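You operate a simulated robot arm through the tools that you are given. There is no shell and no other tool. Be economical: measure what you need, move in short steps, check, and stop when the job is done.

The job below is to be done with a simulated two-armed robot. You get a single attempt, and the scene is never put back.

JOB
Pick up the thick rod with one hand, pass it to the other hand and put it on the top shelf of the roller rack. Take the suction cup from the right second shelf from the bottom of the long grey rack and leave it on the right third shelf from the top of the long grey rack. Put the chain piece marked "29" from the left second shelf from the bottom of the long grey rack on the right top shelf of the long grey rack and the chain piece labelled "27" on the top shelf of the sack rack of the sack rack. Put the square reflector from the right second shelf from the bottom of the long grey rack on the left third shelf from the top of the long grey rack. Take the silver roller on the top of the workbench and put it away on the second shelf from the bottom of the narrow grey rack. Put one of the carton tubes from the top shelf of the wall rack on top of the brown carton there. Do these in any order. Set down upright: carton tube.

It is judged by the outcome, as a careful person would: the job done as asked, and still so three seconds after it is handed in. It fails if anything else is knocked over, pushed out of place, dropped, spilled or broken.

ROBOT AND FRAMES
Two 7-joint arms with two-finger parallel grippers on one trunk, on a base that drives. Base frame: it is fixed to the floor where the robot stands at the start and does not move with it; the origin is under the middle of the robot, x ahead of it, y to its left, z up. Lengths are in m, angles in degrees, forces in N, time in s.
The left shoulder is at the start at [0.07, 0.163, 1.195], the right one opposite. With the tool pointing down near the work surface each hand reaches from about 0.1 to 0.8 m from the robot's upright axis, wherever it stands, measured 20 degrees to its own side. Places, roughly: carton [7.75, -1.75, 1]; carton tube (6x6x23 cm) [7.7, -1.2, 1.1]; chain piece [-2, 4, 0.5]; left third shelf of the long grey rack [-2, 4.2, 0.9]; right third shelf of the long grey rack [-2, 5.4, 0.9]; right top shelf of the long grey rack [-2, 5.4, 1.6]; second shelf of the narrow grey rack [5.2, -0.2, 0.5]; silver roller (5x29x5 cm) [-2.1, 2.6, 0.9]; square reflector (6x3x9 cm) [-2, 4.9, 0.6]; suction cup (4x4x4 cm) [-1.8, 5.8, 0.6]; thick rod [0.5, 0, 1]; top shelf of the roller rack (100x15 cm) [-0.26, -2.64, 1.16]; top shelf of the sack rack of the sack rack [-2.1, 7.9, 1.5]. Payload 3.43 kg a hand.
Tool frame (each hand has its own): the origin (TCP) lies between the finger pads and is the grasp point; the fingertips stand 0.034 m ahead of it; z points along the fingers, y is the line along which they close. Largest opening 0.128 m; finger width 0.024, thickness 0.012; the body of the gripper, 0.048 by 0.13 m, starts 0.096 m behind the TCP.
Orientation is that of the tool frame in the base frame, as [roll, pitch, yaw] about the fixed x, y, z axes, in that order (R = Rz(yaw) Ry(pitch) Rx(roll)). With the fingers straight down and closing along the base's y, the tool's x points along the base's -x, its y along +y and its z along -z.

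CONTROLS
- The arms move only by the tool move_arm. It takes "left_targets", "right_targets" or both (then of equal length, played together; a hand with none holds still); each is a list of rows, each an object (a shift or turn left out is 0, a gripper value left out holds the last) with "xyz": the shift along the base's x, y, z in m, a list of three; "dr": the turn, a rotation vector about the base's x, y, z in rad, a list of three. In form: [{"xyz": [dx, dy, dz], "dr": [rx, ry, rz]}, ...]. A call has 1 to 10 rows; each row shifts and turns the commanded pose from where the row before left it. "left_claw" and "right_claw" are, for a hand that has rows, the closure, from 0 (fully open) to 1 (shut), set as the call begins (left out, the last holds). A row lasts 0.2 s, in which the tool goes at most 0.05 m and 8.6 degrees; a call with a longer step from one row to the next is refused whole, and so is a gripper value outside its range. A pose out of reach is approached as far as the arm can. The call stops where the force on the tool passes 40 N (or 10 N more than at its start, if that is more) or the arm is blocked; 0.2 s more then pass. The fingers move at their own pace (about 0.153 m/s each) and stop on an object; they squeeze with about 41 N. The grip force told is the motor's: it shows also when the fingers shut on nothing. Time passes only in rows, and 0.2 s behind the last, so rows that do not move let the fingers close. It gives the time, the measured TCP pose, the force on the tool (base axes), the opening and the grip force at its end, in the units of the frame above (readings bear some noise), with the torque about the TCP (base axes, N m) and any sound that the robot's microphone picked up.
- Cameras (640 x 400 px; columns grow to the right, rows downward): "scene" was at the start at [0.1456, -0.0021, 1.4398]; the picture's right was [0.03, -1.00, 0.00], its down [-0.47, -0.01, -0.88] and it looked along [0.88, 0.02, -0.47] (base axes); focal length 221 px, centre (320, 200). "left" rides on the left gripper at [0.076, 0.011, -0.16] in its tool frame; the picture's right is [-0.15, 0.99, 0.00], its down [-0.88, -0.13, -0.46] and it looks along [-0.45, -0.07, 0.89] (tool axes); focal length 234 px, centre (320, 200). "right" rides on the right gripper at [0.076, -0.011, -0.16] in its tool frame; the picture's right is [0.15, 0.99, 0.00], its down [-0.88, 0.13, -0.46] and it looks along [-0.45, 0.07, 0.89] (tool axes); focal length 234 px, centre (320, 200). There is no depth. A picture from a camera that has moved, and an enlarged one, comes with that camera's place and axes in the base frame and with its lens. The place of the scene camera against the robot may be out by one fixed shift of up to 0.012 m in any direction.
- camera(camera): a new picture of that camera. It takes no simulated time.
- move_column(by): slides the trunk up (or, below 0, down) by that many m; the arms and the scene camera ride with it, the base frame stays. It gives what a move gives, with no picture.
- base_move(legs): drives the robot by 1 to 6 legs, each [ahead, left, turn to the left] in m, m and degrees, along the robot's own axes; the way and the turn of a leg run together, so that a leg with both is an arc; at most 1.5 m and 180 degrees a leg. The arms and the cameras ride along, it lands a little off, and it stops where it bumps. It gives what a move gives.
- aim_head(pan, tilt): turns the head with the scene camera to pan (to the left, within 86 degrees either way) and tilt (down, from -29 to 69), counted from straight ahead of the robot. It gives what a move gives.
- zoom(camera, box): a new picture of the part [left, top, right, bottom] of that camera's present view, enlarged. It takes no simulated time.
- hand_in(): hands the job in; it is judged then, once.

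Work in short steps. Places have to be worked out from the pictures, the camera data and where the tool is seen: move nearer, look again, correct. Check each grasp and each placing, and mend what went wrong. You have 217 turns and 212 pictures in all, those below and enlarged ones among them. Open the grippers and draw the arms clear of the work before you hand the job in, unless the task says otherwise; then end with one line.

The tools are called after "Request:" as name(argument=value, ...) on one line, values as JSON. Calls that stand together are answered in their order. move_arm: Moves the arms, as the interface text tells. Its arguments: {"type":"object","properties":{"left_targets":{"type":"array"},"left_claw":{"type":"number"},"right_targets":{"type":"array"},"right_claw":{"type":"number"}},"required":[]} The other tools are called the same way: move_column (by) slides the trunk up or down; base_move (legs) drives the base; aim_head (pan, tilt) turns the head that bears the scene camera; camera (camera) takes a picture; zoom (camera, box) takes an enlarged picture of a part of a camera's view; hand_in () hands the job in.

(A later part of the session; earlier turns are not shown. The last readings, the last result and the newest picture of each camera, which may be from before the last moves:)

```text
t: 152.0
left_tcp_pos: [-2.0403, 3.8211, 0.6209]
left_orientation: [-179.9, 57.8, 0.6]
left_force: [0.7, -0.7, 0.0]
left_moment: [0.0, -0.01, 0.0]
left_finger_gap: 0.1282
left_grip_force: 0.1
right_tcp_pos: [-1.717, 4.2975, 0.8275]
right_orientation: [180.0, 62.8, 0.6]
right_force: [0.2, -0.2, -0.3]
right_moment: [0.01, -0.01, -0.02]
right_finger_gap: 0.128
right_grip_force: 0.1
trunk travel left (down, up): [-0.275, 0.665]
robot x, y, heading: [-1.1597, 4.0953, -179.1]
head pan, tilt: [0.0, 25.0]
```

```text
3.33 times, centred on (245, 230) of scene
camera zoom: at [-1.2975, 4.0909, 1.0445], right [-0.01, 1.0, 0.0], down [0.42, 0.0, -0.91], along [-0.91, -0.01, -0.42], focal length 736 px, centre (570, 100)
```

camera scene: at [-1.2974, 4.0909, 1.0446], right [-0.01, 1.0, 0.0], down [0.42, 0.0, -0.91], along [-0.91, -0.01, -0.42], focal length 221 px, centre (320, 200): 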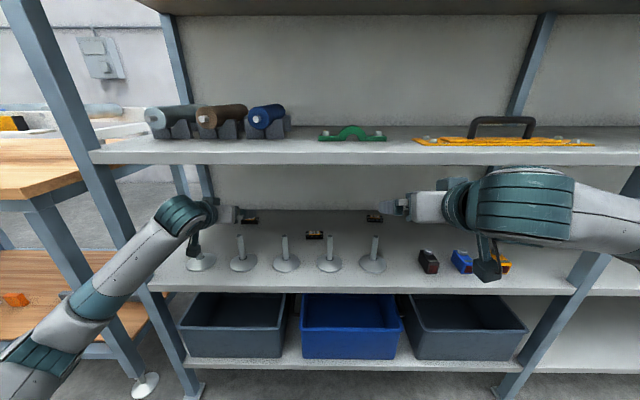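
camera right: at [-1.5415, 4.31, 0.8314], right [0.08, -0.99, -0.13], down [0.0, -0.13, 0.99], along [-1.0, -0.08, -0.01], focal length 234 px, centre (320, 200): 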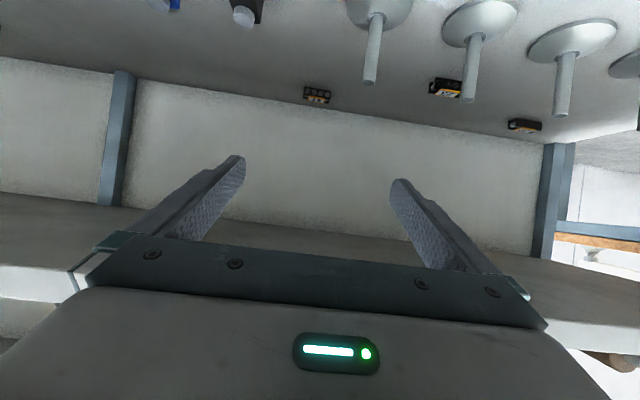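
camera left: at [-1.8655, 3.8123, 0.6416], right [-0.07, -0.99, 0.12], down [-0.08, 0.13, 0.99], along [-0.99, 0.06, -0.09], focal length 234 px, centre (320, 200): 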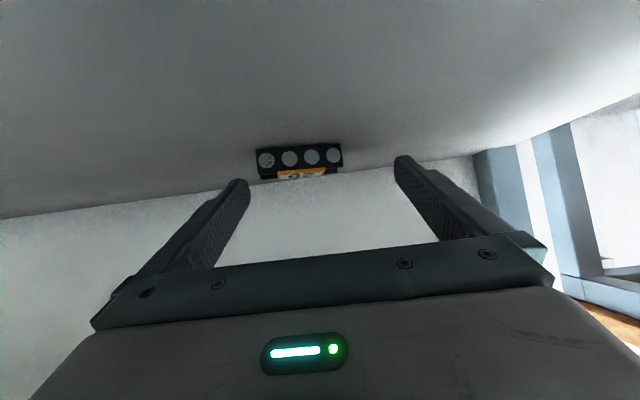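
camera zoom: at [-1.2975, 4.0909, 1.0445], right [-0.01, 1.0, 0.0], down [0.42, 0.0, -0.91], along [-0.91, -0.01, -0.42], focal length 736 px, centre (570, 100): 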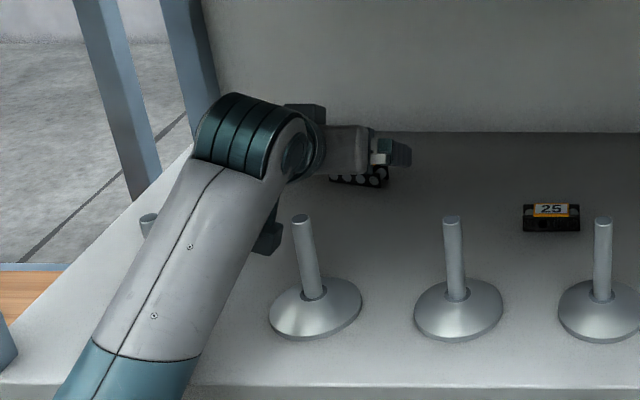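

The piece (front face x≈-2.043) is now beside the fingertips. I lower 6 mm and close.

Request:
move_arm(left_targets=[{"xyz": [-0.004, 0.004, -0.006]}, {}])

Request:
move_arm(left_targets=[{}, {}, {}, {}], left_claw=1)

Request:
camera(camera="left")

```text
t: 152.6
left_tcp_pos: [-2.0438, 3.8263, 0.6139]
left_orientation: [-180.0, 57.9, 0.6]
left_force: [0.3, 0.7, 0.3]
left_moment: [-0.01, 0.0, -0.01]
left_finger_gap: 0.1282
left_grip_force: 0.0
right_tcp_pos: [-1.7179, 4.2982, 0.8279]
right_orientation: [180.0, 62.8, 0.6]
right_force: [0.7, -0.8, -0.1]
right_moment: [0.02, -0.01, 0.0]
right_finger_gap: 0.1279
right_grip_force: 0.1
trunk travel left (down, up): [-0.275, 0.665]
robot x, y, heading: [-1.1582, 4.0931, -179.4]
head pan, tilt: [0.0, 25.0]
```

```text
t: 153.6
left_tcp_pos: [-2.0453, 3.8254, 0.6147]
left_orientation: [-179.9, 57.8, 0.6]
left_force: [0.5, 1.1, 1.1]
left_moment: [0.05, -0.02, 0.0]
left_finger_gap: 0.0693
left_grip_force: 41.1
right_tcp_pos: [-1.7174, 4.299, 0.8286]
right_orientation: [-180.0, 62.8, 0.6]
right_force: [0.5, -0.2, -0.6]
right_moment: [0.0, 0.0, 0.01]
right_finger_gap: 0.1279
right_grip_force: 0.1
trunk travel left (down, up): [-0.275, 0.665]
robot x, y, heading: [-1.155, 4.0971, -179.2]
head pan, tilt: [0.0, 25.0]
```

```text
151 pictures are left
camera left: at [-1.869, 3.816, 0.6361], right [-0.07, -0.99, 0.12], down [-0.08, 0.13, 0.99], along [-0.99, 0.06, -0.09], focal length 234 px, centre (320, 200)
```

left: 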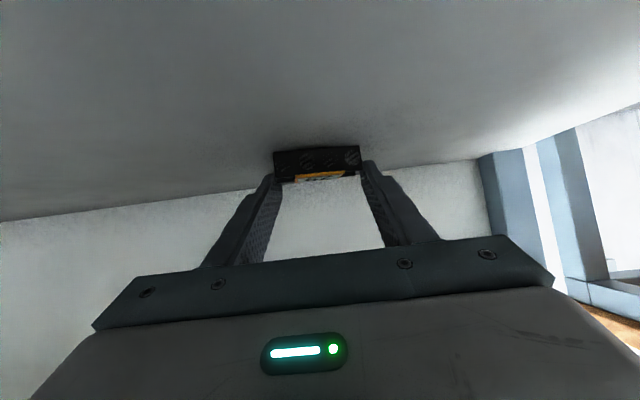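

It's held at 0.069 m. I lift 1 cm, shift toward the gap centre and withdraw along the tool axis.

Request:
move_arm(left_targets=[{"xyz": [0, 0, 0.012]}, {"xyz": [0, -0.015, 0]}, {"xyz": [0, -0.013, 0]}, {"xyz": [0.03, 0, 0.0185]}, {"xyz": [0.035, 0, 0.0215]}, {"xyz": [0.035, 0, 0.0215]}, {"xyz": [0.04, 0, 0.024]}])

Request:
camera(camera="left")

Request:
camera(camera="scene")

```text
t: 155.2
left_tcp_pos: [-1.9038, 3.8014, 0.7128]
left_orientation: [-179.9, 57.8, 0.5]
left_force: [-0.7, 0.2, -1.2]
left_moment: [0.03, 0.01, -0.01]
left_finger_gap: 0.0692
left_grip_force: 40.8
right_tcp_pos: [-1.7174, 4.2985, 0.8283]
right_orientation: [-180.0, 62.8, 0.6]
right_force: [-0.8, -0.1, 0.4]
right_moment: [-0.02, 0.01, 0.02]
right_finger_gap: 0.1281
right_grip_force: 0.0
trunk travel left (down, up): [-0.275, 0.665]
robot x, y, heading: [-1.1601, 4.0981, -179.2]
head pan, tilt: [0.0, 25.0]
```

```text
150 pictures are left
camera left: at [-1.7273, 3.7917, 0.7321], right [-0.07, -0.99, 0.12], down [-0.08, 0.13, 0.99], along [-0.99, 0.06, -0.09], focal length 234 px, centre (320, 200)
```

left: 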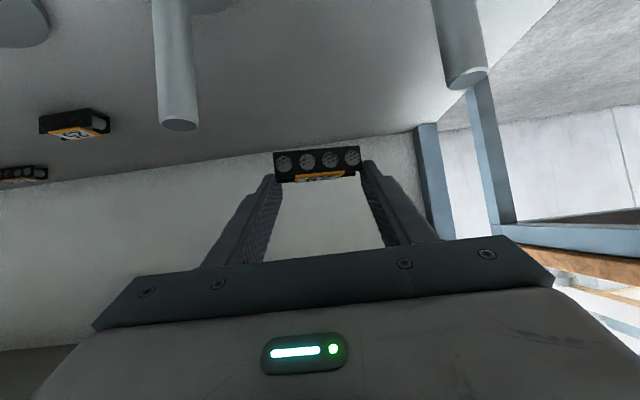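

```text
149 pictures are left
camera scene: at [-1.2972, 4.091, 1.0446], right [-0.01, 1.0, 0.0], down [0.42, 0.0, -0.91], along [-0.91, -0.01, -0.42], focal length 221 px, centre (320, 200)
```

scene: 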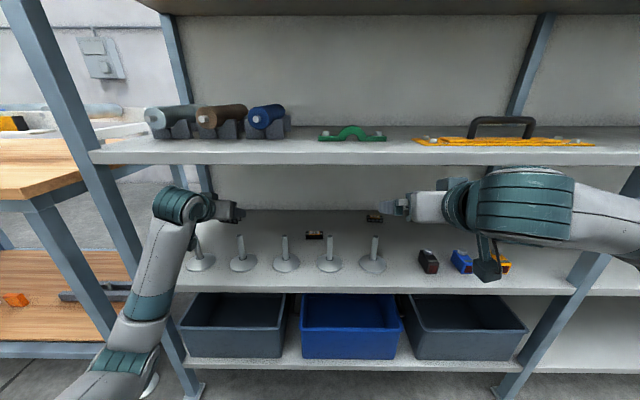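

The chain piece "29" is secure. I pull the left hand fully out while pitching the right hand slightly, then insert the right partway for "27".

Request:
move_arm(left_targets=[{"xyz": [0.04, 0, 0.02]}, {"xyz": [0.04, 0, 0.02]}, {"xyz": [0.04, 0, 0.02]}, {"xyz": [0.04, 0, 0.02]}, {"xyz": [0.04, 0, 0.02]}])

Request:
move_arm(right_targets=[{"dr": [0, -0.049, 0]}, {"xyz": [-0.038, 0.002, -0.0235]}, {"xyz": [-0.038, 0.002, -0.0235]}, {"xyz": [-0.038, 0.002, -0.0235]}, {"xyz": [-0.038, 0.002, -0.0235]}, {"xyz": [-0.038, 0.0, -0.0235]}, {}])

Request:
camera(camera="scene")

Request:
camera(camera="right")

```text
t: 156.4
left_tcp_pos: [-1.7033, 3.8019, 0.8101]
left_orientation: [-179.9, 57.7, 0.5]
left_force: [-0.5, 0.5, -0.9]
left_moment: [0.0, -0.02, -0.02]
left_finger_gap: 0.069
left_grip_force: 40.9
right_tcp_pos: [-1.7168, 4.2977, 0.829]
right_orientation: [-179.9, 62.8, 0.6]
right_force: [-0.3, 0.0, -0.6]
right_moment: [0.0, 0.0, -0.02]
right_finger_gap: 0.1278
right_grip_force: 0.0
trunk travel left (down, up): [-0.275, 0.665]
robot x, y, heading: [-1.1572, 4.0973, -179.3]
head pan, tilt: [0.0, 25.0]
```

```text
t: 158.0
left_tcp_pos: [-1.7047, 3.8012, 0.8118]
left_orientation: [-179.9, 57.9, 0.6]
left_force: [-1.1, 0.4, -0.1]
left_moment: [-0.02, 0.0, -0.01]
left_finger_gap: 0.069
left_grip_force: 41.2
right_tcp_pos: [-1.9059, 4.3056, 0.7079]
right_orientation: [180.0, 60.0, 0.6]
right_force: [-0.6, -0.1, -0.2]
right_moment: [0.01, -0.03, 0.03]
right_finger_gap: 0.128
right_grip_force: 0.0
trunk travel left (down, up): [-0.275, 0.665]
robot x, y, heading: [-1.1575, 4.0997, -179.1]
head pan, tilt: [0.0, 25.0]
```

```text
148 pictures are left
camera scene: at [-1.2975, 4.0909, 1.0446], right [-0.01, 1.0, 0.0], down [0.42, 0.0, -0.91], along [-0.91, -0.01, -0.42], focal length 221 px, centre (320, 200)
```

scene: 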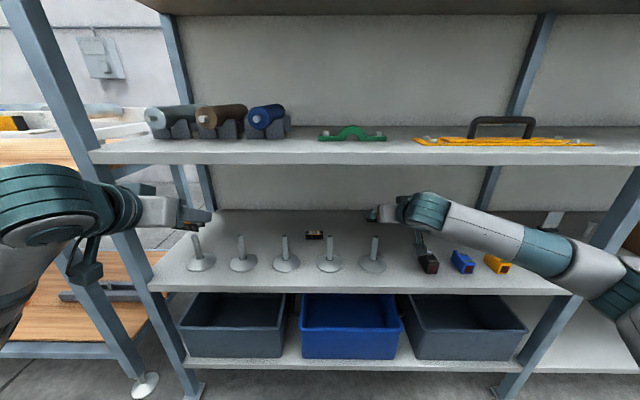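

```text
147 pictures are left
camera right: at [-1.7293, 4.3177, 0.7203], right [0.08, -0.99, -0.13], down [-0.04, -0.13, 0.99], along [-1.0, -0.08, -0.05], focal length 234 px, centre (320, 200)
```

right: 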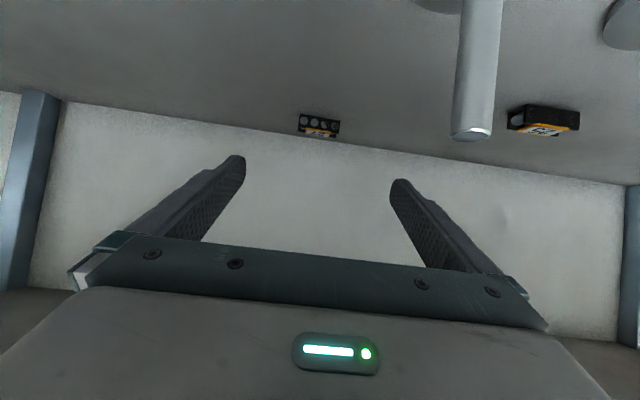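

Near face of 27 is at about x=-2.06, y=4.306, and the arm is clear. I continue in.

Request:
move_arm(right_targets=[{"xyz": [-0.04, 0, -0.022]}, {"xyz": [-0.04, 0, -0.022]}, {"xyz": [-0.04, 0, -0.022]}, {"xyz": [-0.028, 0, -0.014]}, {}])

Request:
camera(camera="right")

Request:
camera(camera="scene")

```text
t: 159.2
left_tcp_pos: [-1.7041, 3.8014, 0.8113]
left_orientation: [-179.9, 57.9, 0.7]
left_force: [-0.9, -0.2, -0.3]
left_moment: [0.0, -0.01, 0.0]
left_finger_gap: 0.0688
left_grip_force: 41.0
right_tcp_pos: [-2.0565, 4.3063, 0.6331]
right_orientation: [-180.0, 60.1, 0.5]
right_force: [0.3, -0.1, 0.2]
right_moment: [0.0, -0.03, 0.02]
right_finger_gap: 0.1283
right_grip_force: 0.1
trunk travel left (down, up): [-0.275, 0.665]
robot x, y, heading: [-1.1614, 4.0988, -179.2]
head pan, tilt: [0.0, 25.0]
```

```text
146 pictures are left
camera right: at [-1.8796, 4.3182, 0.6463], right [0.08, -0.99, -0.13], down [-0.04, -0.13, 0.99], along [-1.0, -0.08, -0.05], focal length 234 px, centre (320, 200)
```

right: 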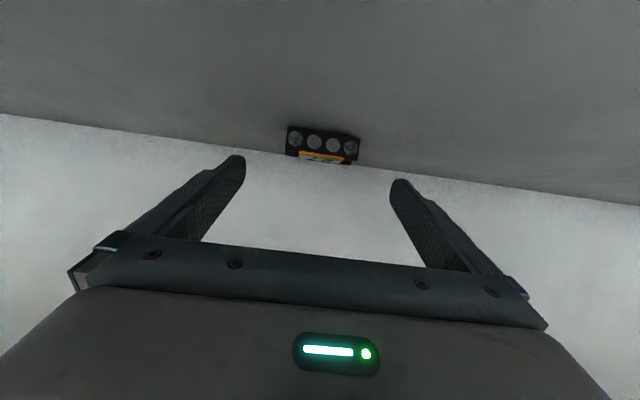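

```text
145 pictures are left
camera scene: at [-1.2975, 4.0909, 1.0445], right [-0.01, 1.0, 0.0], down [0.42, 0.0, -0.91], along [-0.91, -0.01, -0.42], focal length 221 px, centre (320, 200)
```

scene: 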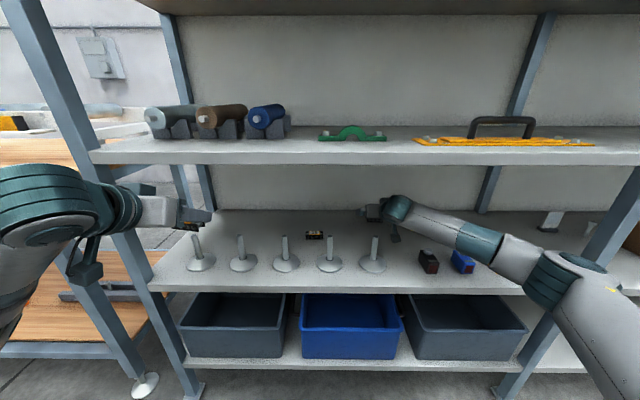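

27's near face is at about -2.057, centred. I go down 18 mm and forward 1 cm, then close.

Request:
move_arm(right_targets=[{"xyz": [-0.005, 0.001, -0.009]}, {"xyz": [-0.005, 0, -0.009]}, {}])

Request:
move_arm(right_targets=[{}, {}, {}, {}], right_claw=1)

Request:
camera(camera="right")

```text
t: 160.0
left_tcp_pos: [-1.706, 3.8022, 0.8112]
left_orientation: [-179.9, 57.9, 0.6]
left_force: [-0.2, -0.3, -1.8]
left_moment: [0.0, -0.01, -0.04]
left_finger_gap: 0.0689
left_grip_force: 41.1
right_tcp_pos: [-2.0662, 4.3061, 0.6149]
right_orientation: [179.9, 60.0, 0.6]
right_force: [-0.2, -0.2, 0.4]
right_moment: [0.01, 0.01, -0.02]
right_finger_gap: 0.1281
right_grip_force: 0.1
trunk travel left (down, up): [-0.275, 0.665]
robot x, y, heading: [-1.1592, 4.0948, -179.4]
head pan, tilt: [0.0, 25.0]
```

```text
t: 161.0
left_tcp_pos: [-1.7052, 3.8018, 0.8112]
left_orientation: [-179.9, 57.8, 0.6]
left_force: [-0.6, 1.4, -1.2]
left_moment: [0.0, 0.01, 0.01]
left_finger_gap: 0.0686
left_grip_force: 41.5
right_tcp_pos: [-2.0672, 4.3062, 0.6146]
right_orientation: [-179.9, 60.1, 0.6]
right_force: [0.1, 0.6, 0.5]
right_moment: [0.03, -0.02, -0.02]
right_finger_gap: 0.0618
right_grip_force: 41.7
trunk travel left (down, up): [-0.275, 0.665]
robot x, y, heading: [-1.1582, 4.0981, -179.4]
head pan, tilt: [0.0, 25.0]
```

```text
144 pictures are left
camera right: at [-1.8904, 4.3192, 0.6267], right [0.08, -0.99, -0.13], down [-0.04, -0.13, 0.99], along [-1.0, -0.08, -0.05], focal length 234 px, centre (320, 200)
```

right: 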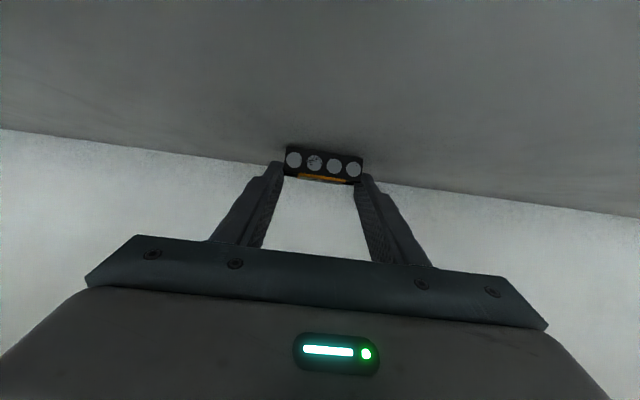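

27 is gripped at 0.062 m. I lift 1.2 cm and withdraw along the tool axis.

Request:
move_arm(right_targets=[{"xyz": [0, 0, 0.012]}, {"xyz": [0.035, 0, 0.021]}, {"xyz": [0.035, 0, 0.021]}, {"xyz": [0.035, 0, 0.021]}, {"xyz": [0.04, 0, 0.023]}, {"xyz": [0.04, 0, 0.022]}, {"xyz": [0.04, 0, 0.022]}, {"xyz": [0.04, 0, 0.022]}, {"xyz": [0.04, 0, 0.022]}, {"xyz": [0.04, 0, 0.022]}])

Request:
camera(camera="scene")

Request:
camera(camera="right")

```text
t: 163.2
left_tcp_pos: [-1.7063, 3.8019, 0.8104]
left_orientation: [-179.9, 57.9, 0.7]
left_force: [0.2, 0.4, -1.3]
left_moment: [0.01, 0.0, 0.01]
left_finger_gap: 0.0687
left_grip_force: 41.3
right_tcp_pos: [-1.7166, 4.3088, 0.8232]
right_orientation: [180.0, 60.0, 0.6]
right_force: [-0.4, 0.5, -1.3]
right_moment: [0.01, -0.02, 0.02]
right_finger_gap: 0.0616
right_grip_force: 40.8
trunk travel left (down, up): [-0.275, 0.665]
robot x, y, heading: [-1.1604, 4.0965, -179.2]
head pan, tilt: [0.0, 25.0]
```

```text
143 pictures are left
camera scene: at [-1.2972, 4.0907, 1.0446], right [-0.01, 1.0, 0.0], down [0.42, 0.01, -0.91], along [-0.91, -0.01, -0.42], focal length 221 px, centre (320, 200)
```

scene: 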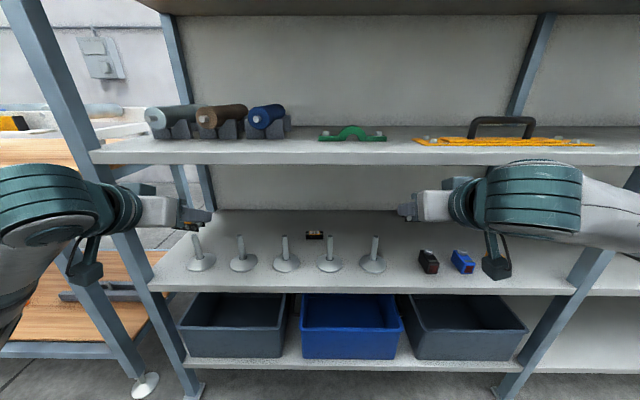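

```text
142 pictures are left
camera right: at [-1.5405, 4.3204, 0.8353], right [0.08, -0.99, -0.13], down [-0.04, -0.13, 0.99], along [-1.0, -0.08, -0.05], focal length 234 px, centre (320, 200)
```

right: 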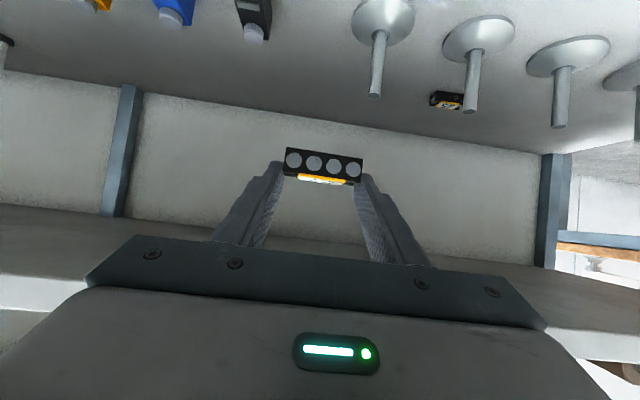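

Both chain pieces are held and the shelf is undisturbed. I back off, move right to the other bay, and raise the trunk to reach the top shelf.

Request:
base_move(legs=[[-0.35, 0, 0], [0, -1.05, 0]])

Request:
move_column(by=0.4)

Request:
move_column(by=0.26)

Request:
aim_head(pan=0, tilt=15)

Request:
camera(camera="scene")

```text
t: 170.6
left_tcp_pos: [-1.3665, 4.8923, 0.8108]
left_orientation: [-179.8, 57.9, 0.8]
left_force: [0.3, 0.0, -1.1]
left_moment: [0.01, -0.01, 0.0]
left_finger_gap: 0.0689
left_grip_force: 40.6
right_tcp_pos: [-1.3805, 5.3977, 0.8237]
right_orientation: [179.9, 60.0, 0.7]
right_force: [0.3, -0.1, -0.8]
right_moment: [0.02, 0.01, -0.02]
right_finger_gap: 0.0614
right_grip_force: 40.9
trunk travel left (down, up): [-0.275, 0.665]
robot x, y, heading: [-0.825, 5.1871, -179.2]
head pan, tilt: [0.0, 25.0]
```

```text
t: 174.5
left_tcp_pos: [-1.3652, 4.8911, 1.2104]
left_orientation: [-179.9, 57.7, 0.8]
left_force: [-0.5, -0.1, -1.0]
left_moment: [-0.01, -0.01, 0.03]
left_finger_gap: 0.0688
left_grip_force: 40.5
right_tcp_pos: [-1.3799, 5.3983, 1.2212]
right_orientation: [-180.0, 60.0, 0.7]
right_force: [0.2, 0.2, -0.6]
right_moment: [-0.03, -0.02, 0.01]
right_finger_gap: 0.0611
right_grip_force: 41.4
trunk travel left (down, up): [-0.675, 0.265]
robot x, y, heading: [-0.8178, 5.1878, -179.3]
head pan, tilt: [0.0, 25.0]
```

```text
t: 177.1
left_tcp_pos: [-1.366, 4.891, 1.4702]
left_orientation: [-180.0, 57.7, 0.7]
left_force: [-0.4, 0.2, -1.7]
left_moment: [-0.01, 0.0, 0.0]
left_finger_gap: 0.0685
left_grip_force: 41.1
right_tcp_pos: [-1.3808, 5.4002, 1.4827]
right_orientation: [180.0, 60.0, 0.7]
right_force: [0.0, -1.1, -0.8]
right_moment: [0.0, 0.02, -0.02]
right_finger_gap: 0.0611
right_grip_force: 41.3
trunk travel left (down, up): [-0.935, 0.005]
robot x, y, heading: [-0.8168, 5.1909, -179.3]
head pan, tilt: [0.0, 25.0]
```

```text
t: 177.9
left_tcp_pos: [-1.3656, 4.892, 1.4706]
left_orientation: [-180.0, 57.8, 0.8]
left_force: [-0.7, 0.3, -1.2]
left_moment: [0.01, -0.03, -0.03]
left_finger_gap: 0.0687
left_grip_force: 41.2
right_tcp_pos: [-1.3784, 5.3988, 1.4837]
right_orientation: [180.0, 60.0, 0.7]
right_force: [-1.0, 0.8, -1.1]
right_moment: [-0.01, -0.02, -0.01]
right_finger_gap: 0.061
right_grip_force: 40.7
trunk travel left (down, up): [-0.935, 0.005]
robot x, y, heading: [-0.8184, 5.1873, -179.3]
head pan, tilt: [0.0, 15.0]
```

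```text
141 pictures are left
camera scene: at [-0.96, 5.1819, 1.7207], right [-0.01, 1.0, 0.0], down [0.26, 0.0, -0.97], along [-0.97, -0.01, -0.26], focal length 221 px, centre (320, 200)
```

scene: 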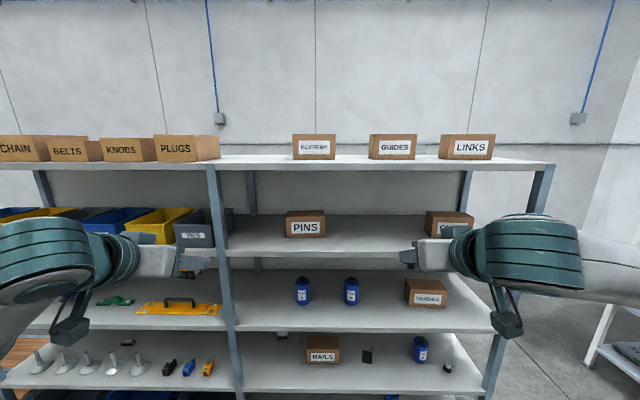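

The free spot is on the right top shelf between the post (y≈4.80) and the BUFFERS box (y≥5.07), with the shelf top at about 1.635. I raise the left hand above it.

Request:
move_arm(left_targets=[{"xyz": [-0.005, 0.008, 0.045]}, {"xyz": [-0.005, 0.008, 0.045]}, {"xyz": [-0.005, 0.008, 0.045]}, {"xyz": [-0.005, 0.008, 0.045]}, {"xyz": [-0.005, 0.008, 0.045]}, {"xyz": [-0.005, 0.002, 0.045]}, {}])

Request:
base_move(legs=[[0.3, 0, -0.7]])

Request:
camera(camera="scene")

Request:
camera(camera="left")

```text
t: 179.5
left_tcp_pos: [-1.3957, 4.9328, 1.7399]
left_orientation: [-179.9, 57.8, 0.8]
left_force: [0.1, -0.5, -1.1]
left_moment: [-0.03, 0.0, -0.01]
left_finger_gap: 0.0684
left_grip_force: 41.0
right_tcp_pos: [-1.3793, 5.3977, 1.4835]
right_orientation: [179.9, 60.0, 0.9]
right_force: [-0.5, -0.3, -1.0]
right_moment: [0.01, -0.03, -0.01]
right_finger_gap: 0.0612
right_grip_force: 41.7
trunk travel left (down, up): [-0.935, 0.005]
robot x, y, heading: [-0.8214, 5.1877, -179.1]
head pan, tilt: [0.0, 15.0]
```

```text
t: 181.5
left_tcp_pos: [-1.6923, 4.947, 1.7431]
left_orientation: [-179.9, 58.0, -0.5]
left_force: [0.8, -0.5, -1.1]
left_moment: [-0.02, -0.01, -0.02]
left_finger_gap: 0.0686
left_grip_force: 41.4
right_tcp_pos: [-1.6659, 5.4113, 1.4844]
right_orientation: [-179.9, 60.1, -0.6]
right_force: [-0.1, 0.6, -0.9]
right_moment: [0.0, -0.01, -0.02]
right_finger_gap: 0.0611
right_grip_force: 41.4
trunk travel left (down, up): [-0.935, 0.005]
robot x, y, heading: [-1.1137, 5.1884, 179.6]
head pan, tilt: [0.0, 15.0]
```

```text
140 pictures are left
camera scene: at [-1.2509, 5.1844, 1.7211], right [0.01, 1.0, 0.0], down [0.26, 0.0, -0.97], along [-0.97, 0.01, -0.26], focal length 221 px, centre (320, 200)
```

scene: 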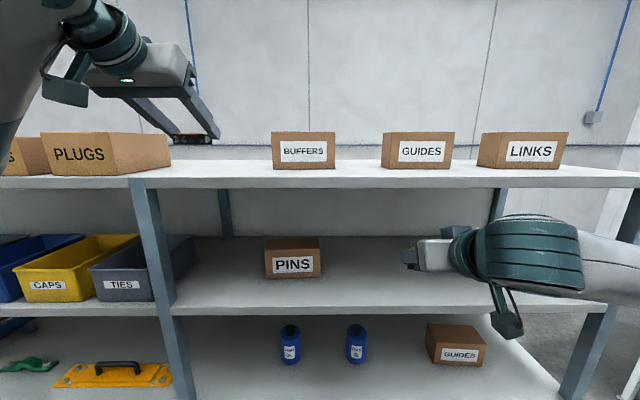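

```text
139 pictures are left
camera left: at [-1.5167, 4.9333, 1.7627], right [-0.09, -0.99, 0.12], down [-0.08, 0.13, 0.99], along [-0.99, 0.08, -0.09], focal length 234 px, centre (320, 200)
```

left: 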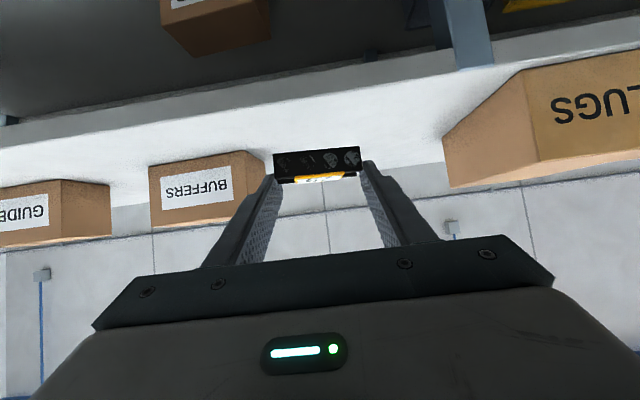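

The piece is clear of both boxes. I move forward over the shelf and descend to just above it.

Request:
move_arm(left_targets=[{"xyz": [-0.045, -0.003, 0]}, {"xyz": [-0.045, -0.003, 0]}, {"xyz": [-0.045, 0, 0]}, {"xyz": [-0.01, 0, -0.03]}, {"xyz": [0, 0, -0.025]}, {}])

Request:
camera(camera="left")

Request:
zoom(camera="scene", box=[100, 80, 300, 220])

```text
t: 182.9
left_tcp_pos: [-1.8411, 4.9427, 1.6864]
left_orientation: [-179.9, 57.9, -0.5]
left_force: [0.5, -0.8, -2.1]
left_moment: [-0.03, 0.0, -0.01]
left_finger_gap: 0.068
left_grip_force: 40.7
right_tcp_pos: [-1.669, 5.4117, 1.4815]
right_orientation: [179.8, 60.1, -0.6]
right_force: [0.0, 0.2, -1.0]
right_moment: [0.0, -0.01, -0.01]
right_finger_gap: 0.0611
right_grip_force: 41.8
trunk travel left (down, up): [-0.935, 0.005]
robot x, y, heading: [-1.1145, 5.1881, 179.5]
head pan, tilt: [0.0, 15.0]
```

```text
138 pictures are left
camera left: at [-1.667, 4.9294, 1.7066], right [-0.09, -0.99, 0.12], down [-0.08, 0.13, 0.99], along [-0.99, 0.08, -0.09], focal length 234 px, centre (320, 200)
```

left: 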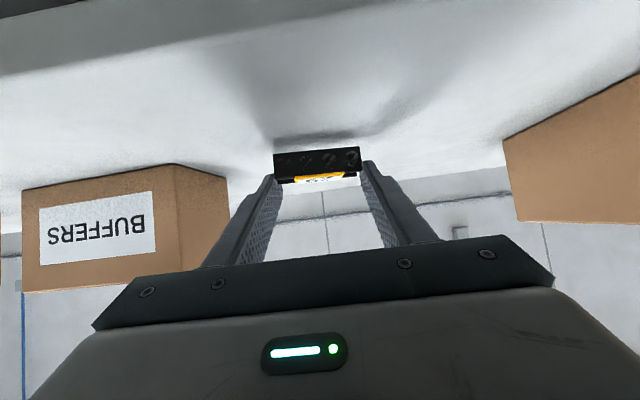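

```text
2.86 times, centred on (200, 150) of scene
camera zoom: at [-1.2539, 5.1851, 1.7208], right [0.01, 1.0, 0.0], down [0.26, 0.0, -0.97], along [-0.97, 0.01, -0.26], focal length 631 px, centre (663, 343)
```

zoom: 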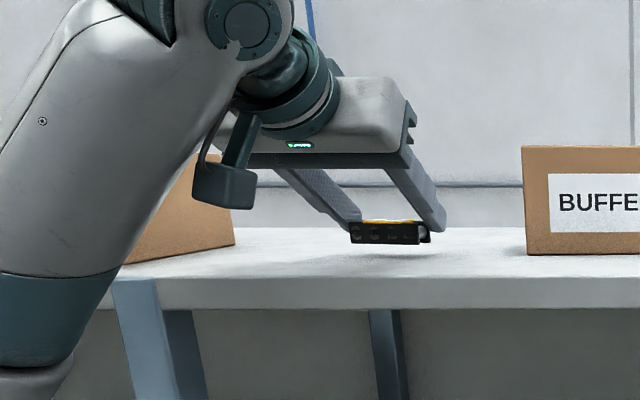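

The piece hovers about 1.5 cm above the shelf. I lower in 3 mm steps.

Request:
move_arm(left_targets=[{"xyz": [0, 0, -0.005]}, {"xyz": [0, 0, -0.005]}, {"xyz": [0, 0, -0.004]}, {"xyz": [0, 0, -0.003]}, {}])

Request:
zoom(camera="scene", box=[170, 110, 270, 190])

```text
t: 184.1
left_tcp_pos: [-1.8378, 4.9403, 1.6725]
left_orientation: [-179.9, 58.3, -0.3]
left_force: [-7.2, -3.3, 28.8]
left_moment: [-0.14, 0.32, -0.21]
left_finger_gap: 0.0682
left_grip_force: 41.4
right_tcp_pos: [-1.668, 5.4109, 1.4841]
right_orientation: [179.9, 60.1, -0.6]
right_force: [-0.5, 0.0, -0.4]
right_moment: [0.01, -0.03, -0.02]
right_finger_gap: 0.0612
right_grip_force: 40.8
trunk travel left (down, up): [-0.935, 0.005]
robot x, y, heading: [-1.115, 5.1874, 179.6]
head pan, tilt: [0.0, 15.0]
```

```text
5.00 times, centred on (220, 150) of scene
camera zoom: at [-1.2524, 5.185, 1.7213], right [0.01, 1.0, 0.0], down [0.26, 0.0, -0.97], along [-0.97, 0.01, -0.26], focal length 1104 px, centre (820, 450)
```

zoom: 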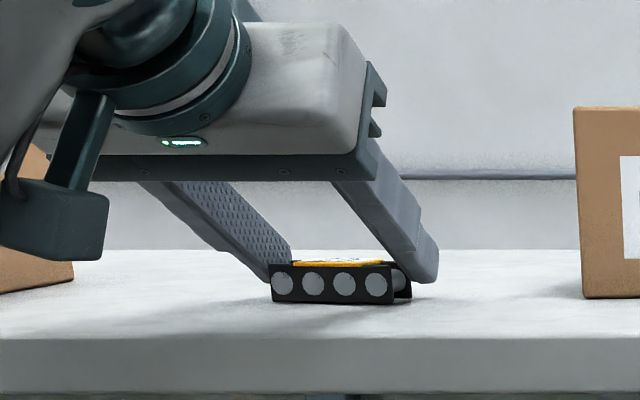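

Contact at 29 N. I ease off 3 mm, open, and back out along the tool axis.

Request:
move_arm(left_targets=[{"xyz": [0, 0, 0.003]}, {}])

Request:
move_arm(left_targets=[{}, {}, {"xyz": [0.0, 0, 0.02]}, {"xyz": [0.03, 0, 0.03]}, {"xyz": [0.045, 0, 0.01]}, {"xyz": [0.045, 0, 0]}, {"xyz": [0.045, 0, 0]}], left_claw=0.2)

Request:
camera(camera="scene")

```text
t: 184.7
left_tcp_pos: [-1.8365, 4.9406, 1.6721]
left_orientation: [-179.8, 58.0, -0.5]
left_force: [-3.3, -1.6, 20.3]
left_moment: [0.1, 0.3, -0.08]
left_finger_gap: 0.0682
left_grip_force: 41.0
right_tcp_pos: [-1.666, 5.4115, 1.4831]
right_orientation: [179.9, 60.1, -0.5]
right_force: [-0.6, 0.4, -2.0]
right_moment: [-0.01, -0.01, 0.0]
right_finger_gap: 0.0611
right_grip_force: 41.0
trunk travel left (down, up): [-0.935, 0.005]
robot x, y, heading: [-1.1164, 5.1885, 179.6]
head pan, tilt: [0.0, 15.0]
```

```text
t: 186.3
left_tcp_pos: [-1.6742, 4.9419, 1.7344]
left_orientation: [-180.0, 58.0, -0.5]
left_force: [0.1, 0.8, -0.6]
left_moment: [0.03, 0.03, 0.04]
left_finger_gap: 0.1024
left_grip_force: 0.0
right_tcp_pos: [-1.6664, 5.411, 1.4828]
right_orientation: [-180.0, 60.1, -0.6]
right_force: [0.6, 0.1, 0.6]
right_moment: [0.0, 0.0, 0.02]
right_finger_gap: 0.0613
right_grip_force: 41.3
trunk travel left (down, up): [-0.935, 0.005]
robot x, y, heading: [-1.1157, 5.1855, 179.7]
head pan, tilt: [0.0, 15.0]
```

```text
135 pictures are left
camera scene: at [-1.2518, 5.1849, 1.7209], right [0.01, 1.0, 0.0], down [0.26, 0.0, -0.97], along [-0.97, 0.01, -0.26], focal length 221 px, centre (320, 200)
```

scene: 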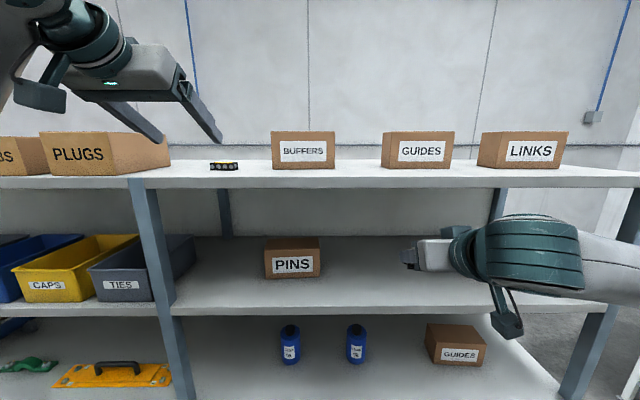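

29 is placed well. Next comes 27 to the sack rack while the trunk is high, so I back off and look to the right.

Request:
base_move(legs=[[-0.4, 0, 0]])

Request:
aim_head(pan=-55, tilt=20)

Request:
camera(camera="scene")

```text
t: 188.8
left_tcp_pos: [-1.2741, 4.9347, 1.733]
left_orientation: [-179.9, 57.7, -0.1]
left_force: [-0.7, 0.2, -0.2]
left_moment: [-0.02, -0.01, 0.02]
left_finger_gap: 0.1025
left_grip_force: 0.1
right_tcp_pos: [-1.269, 5.4055, 1.4813]
right_orientation: [180.0, 59.9, -0.3]
right_force: [-0.2, 0.3, -2.0]
right_moment: [0.02, -0.03, 0.01]
right_finger_gap: 0.0613
right_grip_force: 40.9
trunk travel left (down, up): [-0.935, 0.005]
robot x, y, heading: [-0.7084, 5.1854, 179.7]
head pan, tilt: [0.0, 15.0]
```

```text
t: 190.0
left_tcp_pos: [-1.2722, 4.9346, 1.7334]
left_orientation: [-179.9, 57.8, -0.1]
left_force: [-0.8, 0.6, -0.8]
left_moment: [-0.01, 0.02, 0.0]
left_finger_gap: 0.1026
left_grip_force: 0.2
right_tcp_pos: [-1.2668, 5.4038, 1.4832]
right_orientation: [-180.0, 60.0, -0.1]
right_force: [0.3, 0.0, -1.4]
right_moment: [0.01, -0.03, 0.0]
right_finger_gap: 0.061
right_grip_force: 41.2
trunk travel left (down, up): [-0.935, 0.005]
robot x, y, heading: [-0.7112, 5.1855, 179.9]
head pan, tilt: [-55.0, 20.0]
```

```text
134 pictures are left
camera scene: at [-0.8108, 5.2575, 1.7126], right [0.82, 0.57, 0.0], down [0.2, -0.28, -0.94], along [-0.54, 0.77, -0.34], focal length 221 px, centre (320, 200)
```

scene: 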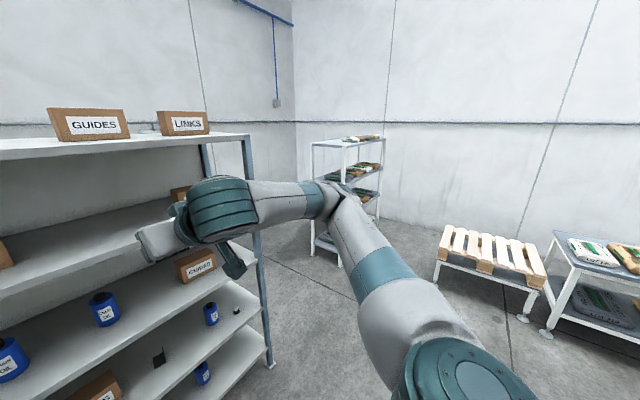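

The sack rack stands in the corner. I zoom in for its top-shelf layout.

Request:
zoom(camera="scene", box=[280, 110, 420, 290])

```text
2.22 times, centred on (350, 200) of scene
camera zoom: at [-0.8108, 5.2575, 1.7126], right [0.82, 0.57, 0.0], down [0.2, -0.28, -0.94], along [-0.54, 0.77, -0.34], focal length 491 px, centre (253, 200)
```

zoom: 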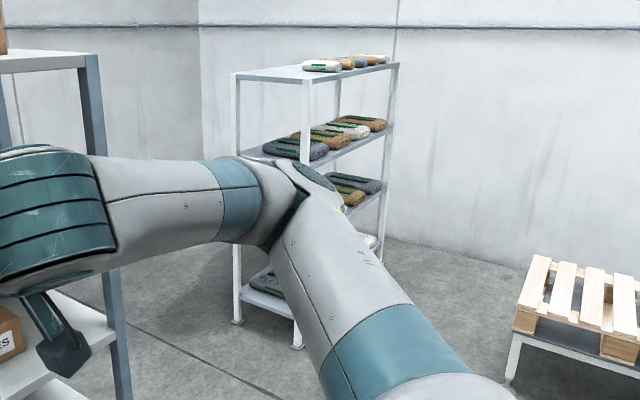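

The top shelf is at z≈1.46, near end at y≈7.3, front at x≈-1.93, with a free end strip before the sacks. I drive right 1.5 m and look again.

Request:
base_move(legs=[[0, -1.5, 0], [0.2, -0.2, 0]])

Request:
aim_head(pan=-40, tilt=25)

Request:
camera(camera="scene")

```text
t: 199.0
left_tcp_pos: [-1.4696, 6.6258, 1.7343]
left_orientation: [-179.8, 57.9, 0.9]
left_force: [-0.6, -0.9, 0.2]
left_moment: [-0.06, 0.0, 0.01]
left_finger_gap: 0.1023
left_grip_force: 0.0
right_tcp_pos: [-1.4718, 7.095, 1.4823]
right_orientation: [-179.8, 60.1, 0.8]
right_force: [1.0, -0.5, -0.3]
right_moment: [0.02, 0.02, -0.02]
right_finger_gap: 0.0612
right_grip_force: 40.8
trunk travel left (down, up): [-0.935, 0.005]
robot x, y, heading: [-0.9143, 6.8859, -179.1]
head pan, tilt: [-55.0, 20.0]
```

```text
t: 199.8
left_tcp_pos: [-1.4731, 6.6267, 1.7336]
left_orientation: [-179.9, 57.9, 0.8]
left_force: [-0.3, -0.6, -0.7]
left_moment: [0.03, 0.03, -0.02]
left_finger_gap: 0.1025
left_grip_force: 0.1
right_tcp_pos: [-1.4733, 7.0967, 1.4826]
right_orientation: [180.0, 60.0, 0.7]
right_force: [0.2, -0.1, -1.0]
right_moment: [0.01, -0.01, 0.01]
right_finger_gap: 0.0613
right_grip_force: 40.9
trunk travel left (down, up): [-0.935, 0.005]
robot x, y, heading: [-0.9155, 6.8864, -179.4]
head pan, tilt: [-40.0, 25.0]
```

```text
132 pictures are left
camera scene: at [-1.0325, 6.9401, 1.7045], right [0.63, 0.77, 0.0], down [0.33, -0.27, -0.91], along [-0.7, 0.57, -0.42], focal length 221 px, centre (320, 200)
```

scene: 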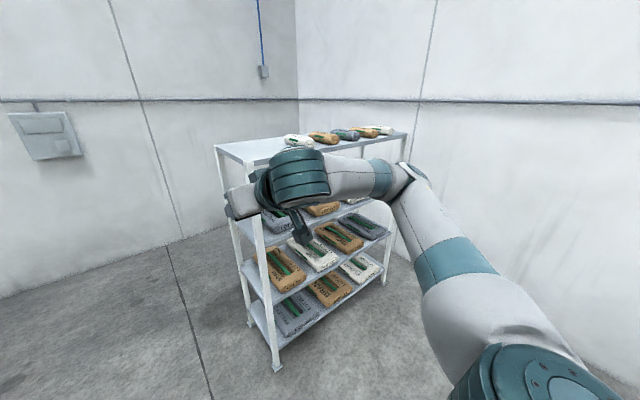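

The free strip at the near end of the top shelf is y≈7.30–7.53 (z≈1.467). I raise the right hand, then shift right and ahead.

Request:
move_arm(right_targets=[{"xyz": [0, 0, 0.04]}, {"xyz": [0, 0, 0.04]}, {"xyz": [0, 0, 0.04]}, {}])

Request:
base_move(legs=[[0.1, -0.3, -0.7], [0.2, 0, 0]])

Request:
aim_head(pan=-15, tilt=30)

Request:
camera(camera="scene")

Request:
camera(camera="right")

```text
t: 200.8
left_tcp_pos: [-1.4716, 6.6275, 1.734]
left_orientation: [-179.8, 58.0, 0.8]
left_force: [-0.2, -0.3, -0.3]
left_moment: [-0.02, -0.02, -0.01]
left_finger_gap: 0.1023
left_grip_force: 0.1
right_tcp_pos: [-1.4745, 7.0948, 1.6013]
right_orientation: [-180.0, 60.0, 0.7]
right_force: [0.3, -0.4, -0.5]
right_moment: [0.0, -0.01, 0.02]
right_finger_gap: 0.0608
right_grip_force: 40.7
trunk travel left (down, up): [-0.935, 0.005]
robot x, y, heading: [-0.9119, 6.8877, -179.2]
head pan, tilt: [-40.0, 25.0]
```

```text
t: 204.1
left_tcp_pos: [-1.7714, 6.9271, 1.7356]
left_orientation: [-179.7, 58.1, 0.3]
left_force: [0.3, -0.7, 0.4]
left_moment: [0.02, 0.02, 0.01]
left_finger_gap: 0.1025
left_grip_force: 0.1
right_tcp_pos: [-1.77, 7.3943, 1.6035]
right_orientation: [180.0, 60.4, 0.1]
right_force: [0.1, 1.1, -1.4]
right_moment: [-0.01, -0.02, -0.01]
right_finger_gap: 0.061
right_grip_force: 41.7
trunk travel left (down, up): [-0.935, 0.005]
robot x, y, heading: [-1.2148, 7.181, -179.9]
head pan, tilt: [-40.0, 25.0]
```

```text
t: 205.0
left_tcp_pos: [-1.7784, 6.9269, 1.7316]
left_orientation: [-179.9, 57.9, 0.3]
left_force: [-0.9, 0.2, -0.1]
left_moment: [-0.01, -0.01, 0.01]
left_finger_gap: 0.1026
left_grip_force: 0.0
right_tcp_pos: [-1.7772, 7.3944, 1.5994]
right_orientation: [-179.9, 59.9, 0.1]
right_force: [-0.2, -1.0, -1.2]
right_moment: [-0.02, -0.02, 0.02]
right_finger_gap: 0.0613
right_grip_force: 40.8
trunk travel left (down, up): [-0.935, 0.005]
robot x, y, heading: [-1.2233, 7.1827, -179.7]
head pan, tilt: [-15.0, 30.0]
```

```text
131 pictures are left
camera scene: at [-1.3534, 7.1999, 1.6964], right [0.26, 0.97, 0.0], down [0.48, -0.13, -0.87], along [-0.84, 0.22, -0.5], focal length 221 px, centre (320, 200)
```

scene: 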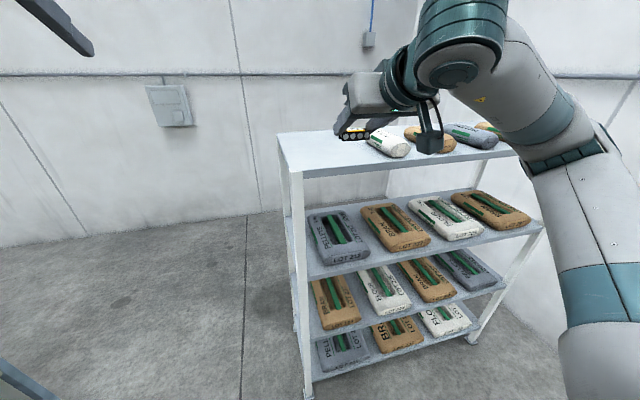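

```text
130 pictures are left
camera right: at [-1.6006, 7.4053, 1.6128], right [0.08, -0.99, -0.13], down [-0.05, -0.13, 0.99], along [-1.0, -0.07, -0.06], focal length 234 px, centre (320, 200)
```

right: 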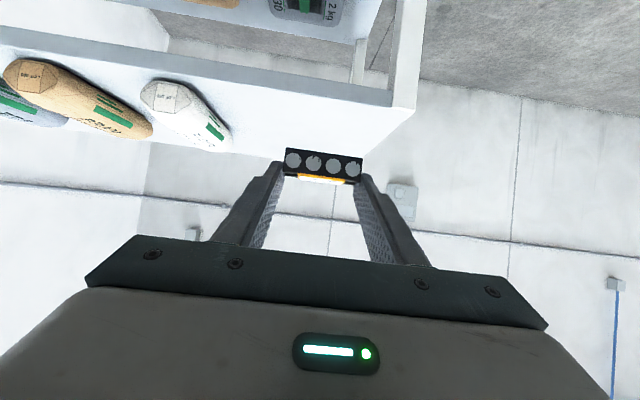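

The landing spot at y≈7.39 is free: shelf end 7.29, first sack from 7.56. I extend over the shelf and descend to about 1.52.

Request:
move_arm(right_targets=[{"xyz": [-0.045, 0.002, 0]}, {"xyz": [-0.045, 0.002, 0]}, {"xyz": [-0.045, 0.002, 0]}, {"xyz": [-0.045, 0, 0]}, {"xyz": [-0.045, 0, -0.01]}, {"xyz": [-0.015, 0, -0.035]}, {"xyz": [0, 0, -0.033]}, {}])

Request:
camera(camera="right")

Request:
zoom(camera="scene", box=[240, 60, 440, 190])

```text
t: 206.8
left_tcp_pos: [-1.7776, 6.9276, 1.7327]
left_orientation: [-179.8, 57.9, 0.4]
left_force: [-0.2, 0.6, 0.2]
left_moment: [0.01, -0.02, 0.0]
left_finger_gap: 0.1025
left_grip_force: 0.1
right_tcp_pos: [-2.0138, 7.4001, 1.5214]
right_orientation: [179.9, 60.0, 0.1]
right_force: [-0.5, -0.8, -0.4]
right_moment: [0.01, -0.02, -0.01]
right_finger_gap: 0.0612
right_grip_force: 41.0
trunk travel left (down, up): [-0.935, 0.005]
robot x, y, heading: [-1.2168, 7.1813, -179.7]
head pan, tilt: [-15.0, 30.0]
```

```text
129 pictures are left
camera right: at [-1.8372, 7.4102, 1.5344], right [0.08, -0.99, -0.13], down [-0.04, -0.13, 0.99], along [-1.0, -0.07, -0.05], focal length 234 px, centre (320, 200)
```

right: 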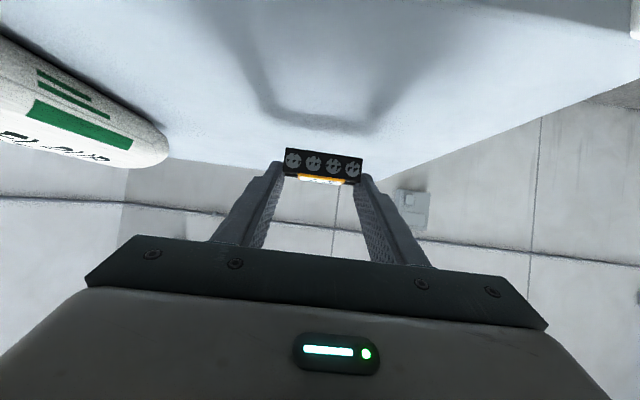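

```text
3.08 times, centred on (340, 125) of scene
camera zoom: at [-1.352, 7.1993, 1.6966], right [0.26, 0.97, 0.0], down [0.48, -0.13, -0.87], along [-0.84, 0.22, -0.5], focal length 680 px, centre (258, 431)
```

zoom: 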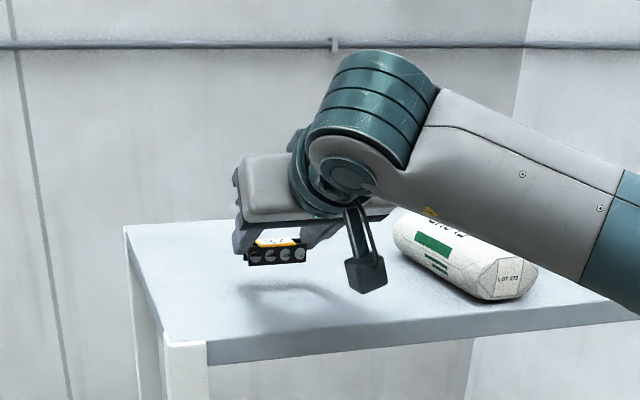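

About 2.5 cm to go, so I lower slowly until contact.

Request:
move_arm(right_targets=[{"xyz": [0, 0, -0.007]}, {"xyz": [0, 0, -0.006]}, {"xyz": [0, 0, -0.004]}, {"xyz": [0, 0, -0.004]}, {}])

Request:
zoom(camera="scene", box=[270, 80, 400, 180])

```text
t: 208.0
left_tcp_pos: [-1.7776, 6.9284, 1.7328]
left_orientation: [-179.9, 57.9, 0.2]
left_force: [1.0, -0.1, -0.3]
left_moment: [0.03, -0.01, -0.03]
left_finger_gap: 0.1024
left_grip_force: 0.0
right_tcp_pos: [-2.0154, 7.4, 1.5022]
right_orientation: [179.8, 59.9, 0.1]
right_force: [0.3, 0.5, -0.1]
right_moment: [-0.01, -0.04, -0.02]
right_finger_gap: 0.0611
right_grip_force: 41.2
trunk travel left (down, up): [-0.935, 0.005]
robot x, y, heading: [-1.2177, 7.1813, -179.6]
head pan, tilt: [-15.0, 30.0]
```

```text
4.00 times, centred on (335, 130) of scene
camera zoom: at [-1.3519, 7.2002, 1.6966], right [0.26, 0.97, 0.0], down [0.48, -0.13, -0.87], along [-0.84, 0.22, -0.5], focal length 884 px, centre (260, 480)
```

zoom: 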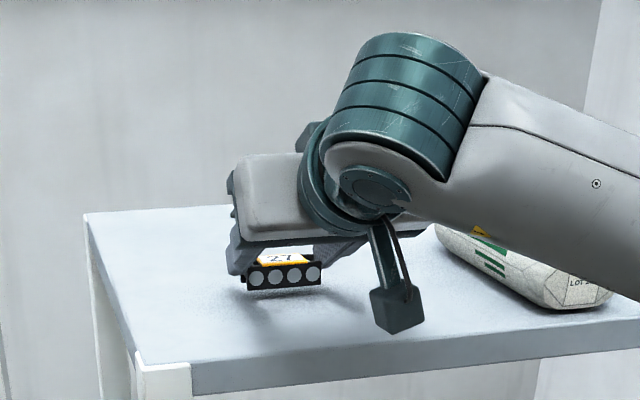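

Not touching yet, so I continue down in 3 mm steps.

Request:
move_arm(right_targets=[{"xyz": [0, 0, -0.004]}, {"xyz": [0, 0, -0.003]}, {"xyz": [0, 0, -0.003]}, {}])

Request:
zoom(camera="scene", box=[270, 80, 400, 180])

```text
t: 209.0
left_tcp_pos: [-1.7759, 6.9269, 1.7342]
left_orientation: [180.0, 57.9, 0.2]
left_force: [-0.9, -0.4, -1.2]
left_moment: [-0.02, -0.01, -0.04]
left_finger_gap: 0.1023
left_grip_force: 0.2
right_tcp_pos: [-2.0147, 7.4006, 1.4941]
right_orientation: [180.0, 60.2, 0.1]
right_force: [-2.0, 0.4, 6.1]
right_moment: [0.25, 0.07, 0.09]
right_finger_gap: 0.0612
right_grip_force: 40.8
trunk travel left (down, up): [-0.935, 0.005]
robot x, y, heading: [-1.2173, 7.1796, -179.9]
head pan, tilt: [-15.0, 30.0]
```

```text
4.00 times, centred on (335, 130) of scene
camera zoom: at [-1.3513, 7.1998, 1.6967], right [0.26, 0.97, 0.0], down [0.48, -0.13, -0.87], along [-0.84, 0.22, -0.5], focal length 884 px, centre (260, 480)
```

zoom: 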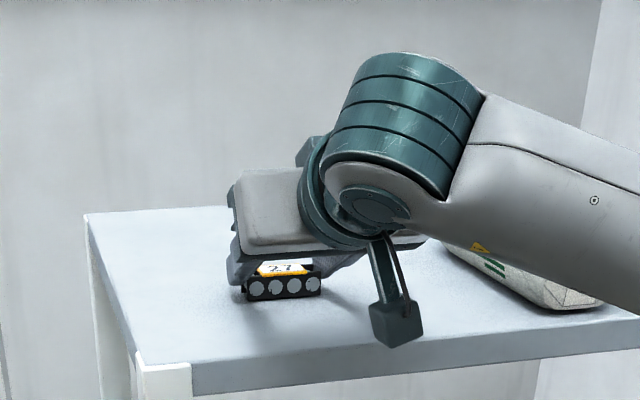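

Light contact, 6 N, with the label reading 27. I open and withdraw.

Request:
move_arm(right_targets=[{}, {}, {"xyz": [0.0, 0, 0.02]}, {"xyz": [0.03, 0, 0.035]}, {"xyz": [0.04, 0, 0.025]}, {"xyz": [0.045, 0, 0]}, {"xyz": [0.045, 0, 0]}, {"xyz": [0.045, 0, 0]}], right_claw=0.2)

Request:
camera(camera="scene")

```text
t: 210.8
left_tcp_pos: [-1.7746, 6.9275, 1.735]
left_orientation: [-179.9, 58.1, 0.2]
left_force: [1.0, 0.6, 0.4]
left_moment: [0.03, 0.02, 0.03]
left_finger_gap: 0.1023
left_grip_force: 0.1
right_tcp_pos: [-1.8114, 7.3981, 1.5742]
right_orientation: [-179.9, 60.1, 0.1]
right_force: [-0.1, -0.4, 0.9]
right_moment: [0.01, 0.0, -0.01]
right_finger_gap: 0.1023
right_grip_force: 0.0
trunk travel left (down, up): [-0.935, 0.005]
robot x, y, heading: [-1.2203, 7.1802, -180.0]
head pan, tilt: [-15.0, 30.0]
```

```text
125 pictures are left
camera scene: at [-1.3495, 7.1996, 1.6968], right [0.26, 0.97, 0.0], down [0.48, -0.13, -0.87], along [-0.84, 0.22, -0.5], focal length 221 px, centre (320, 200)
```

scene: 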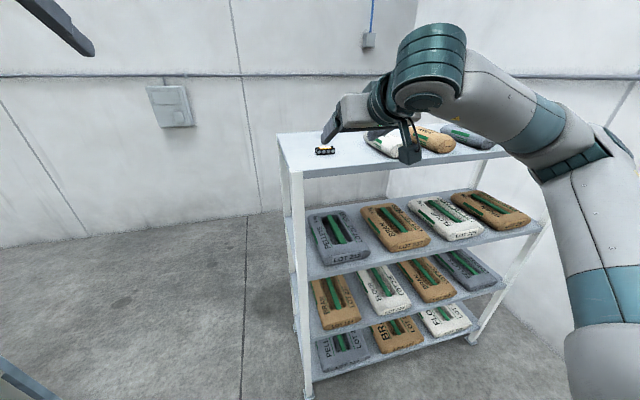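

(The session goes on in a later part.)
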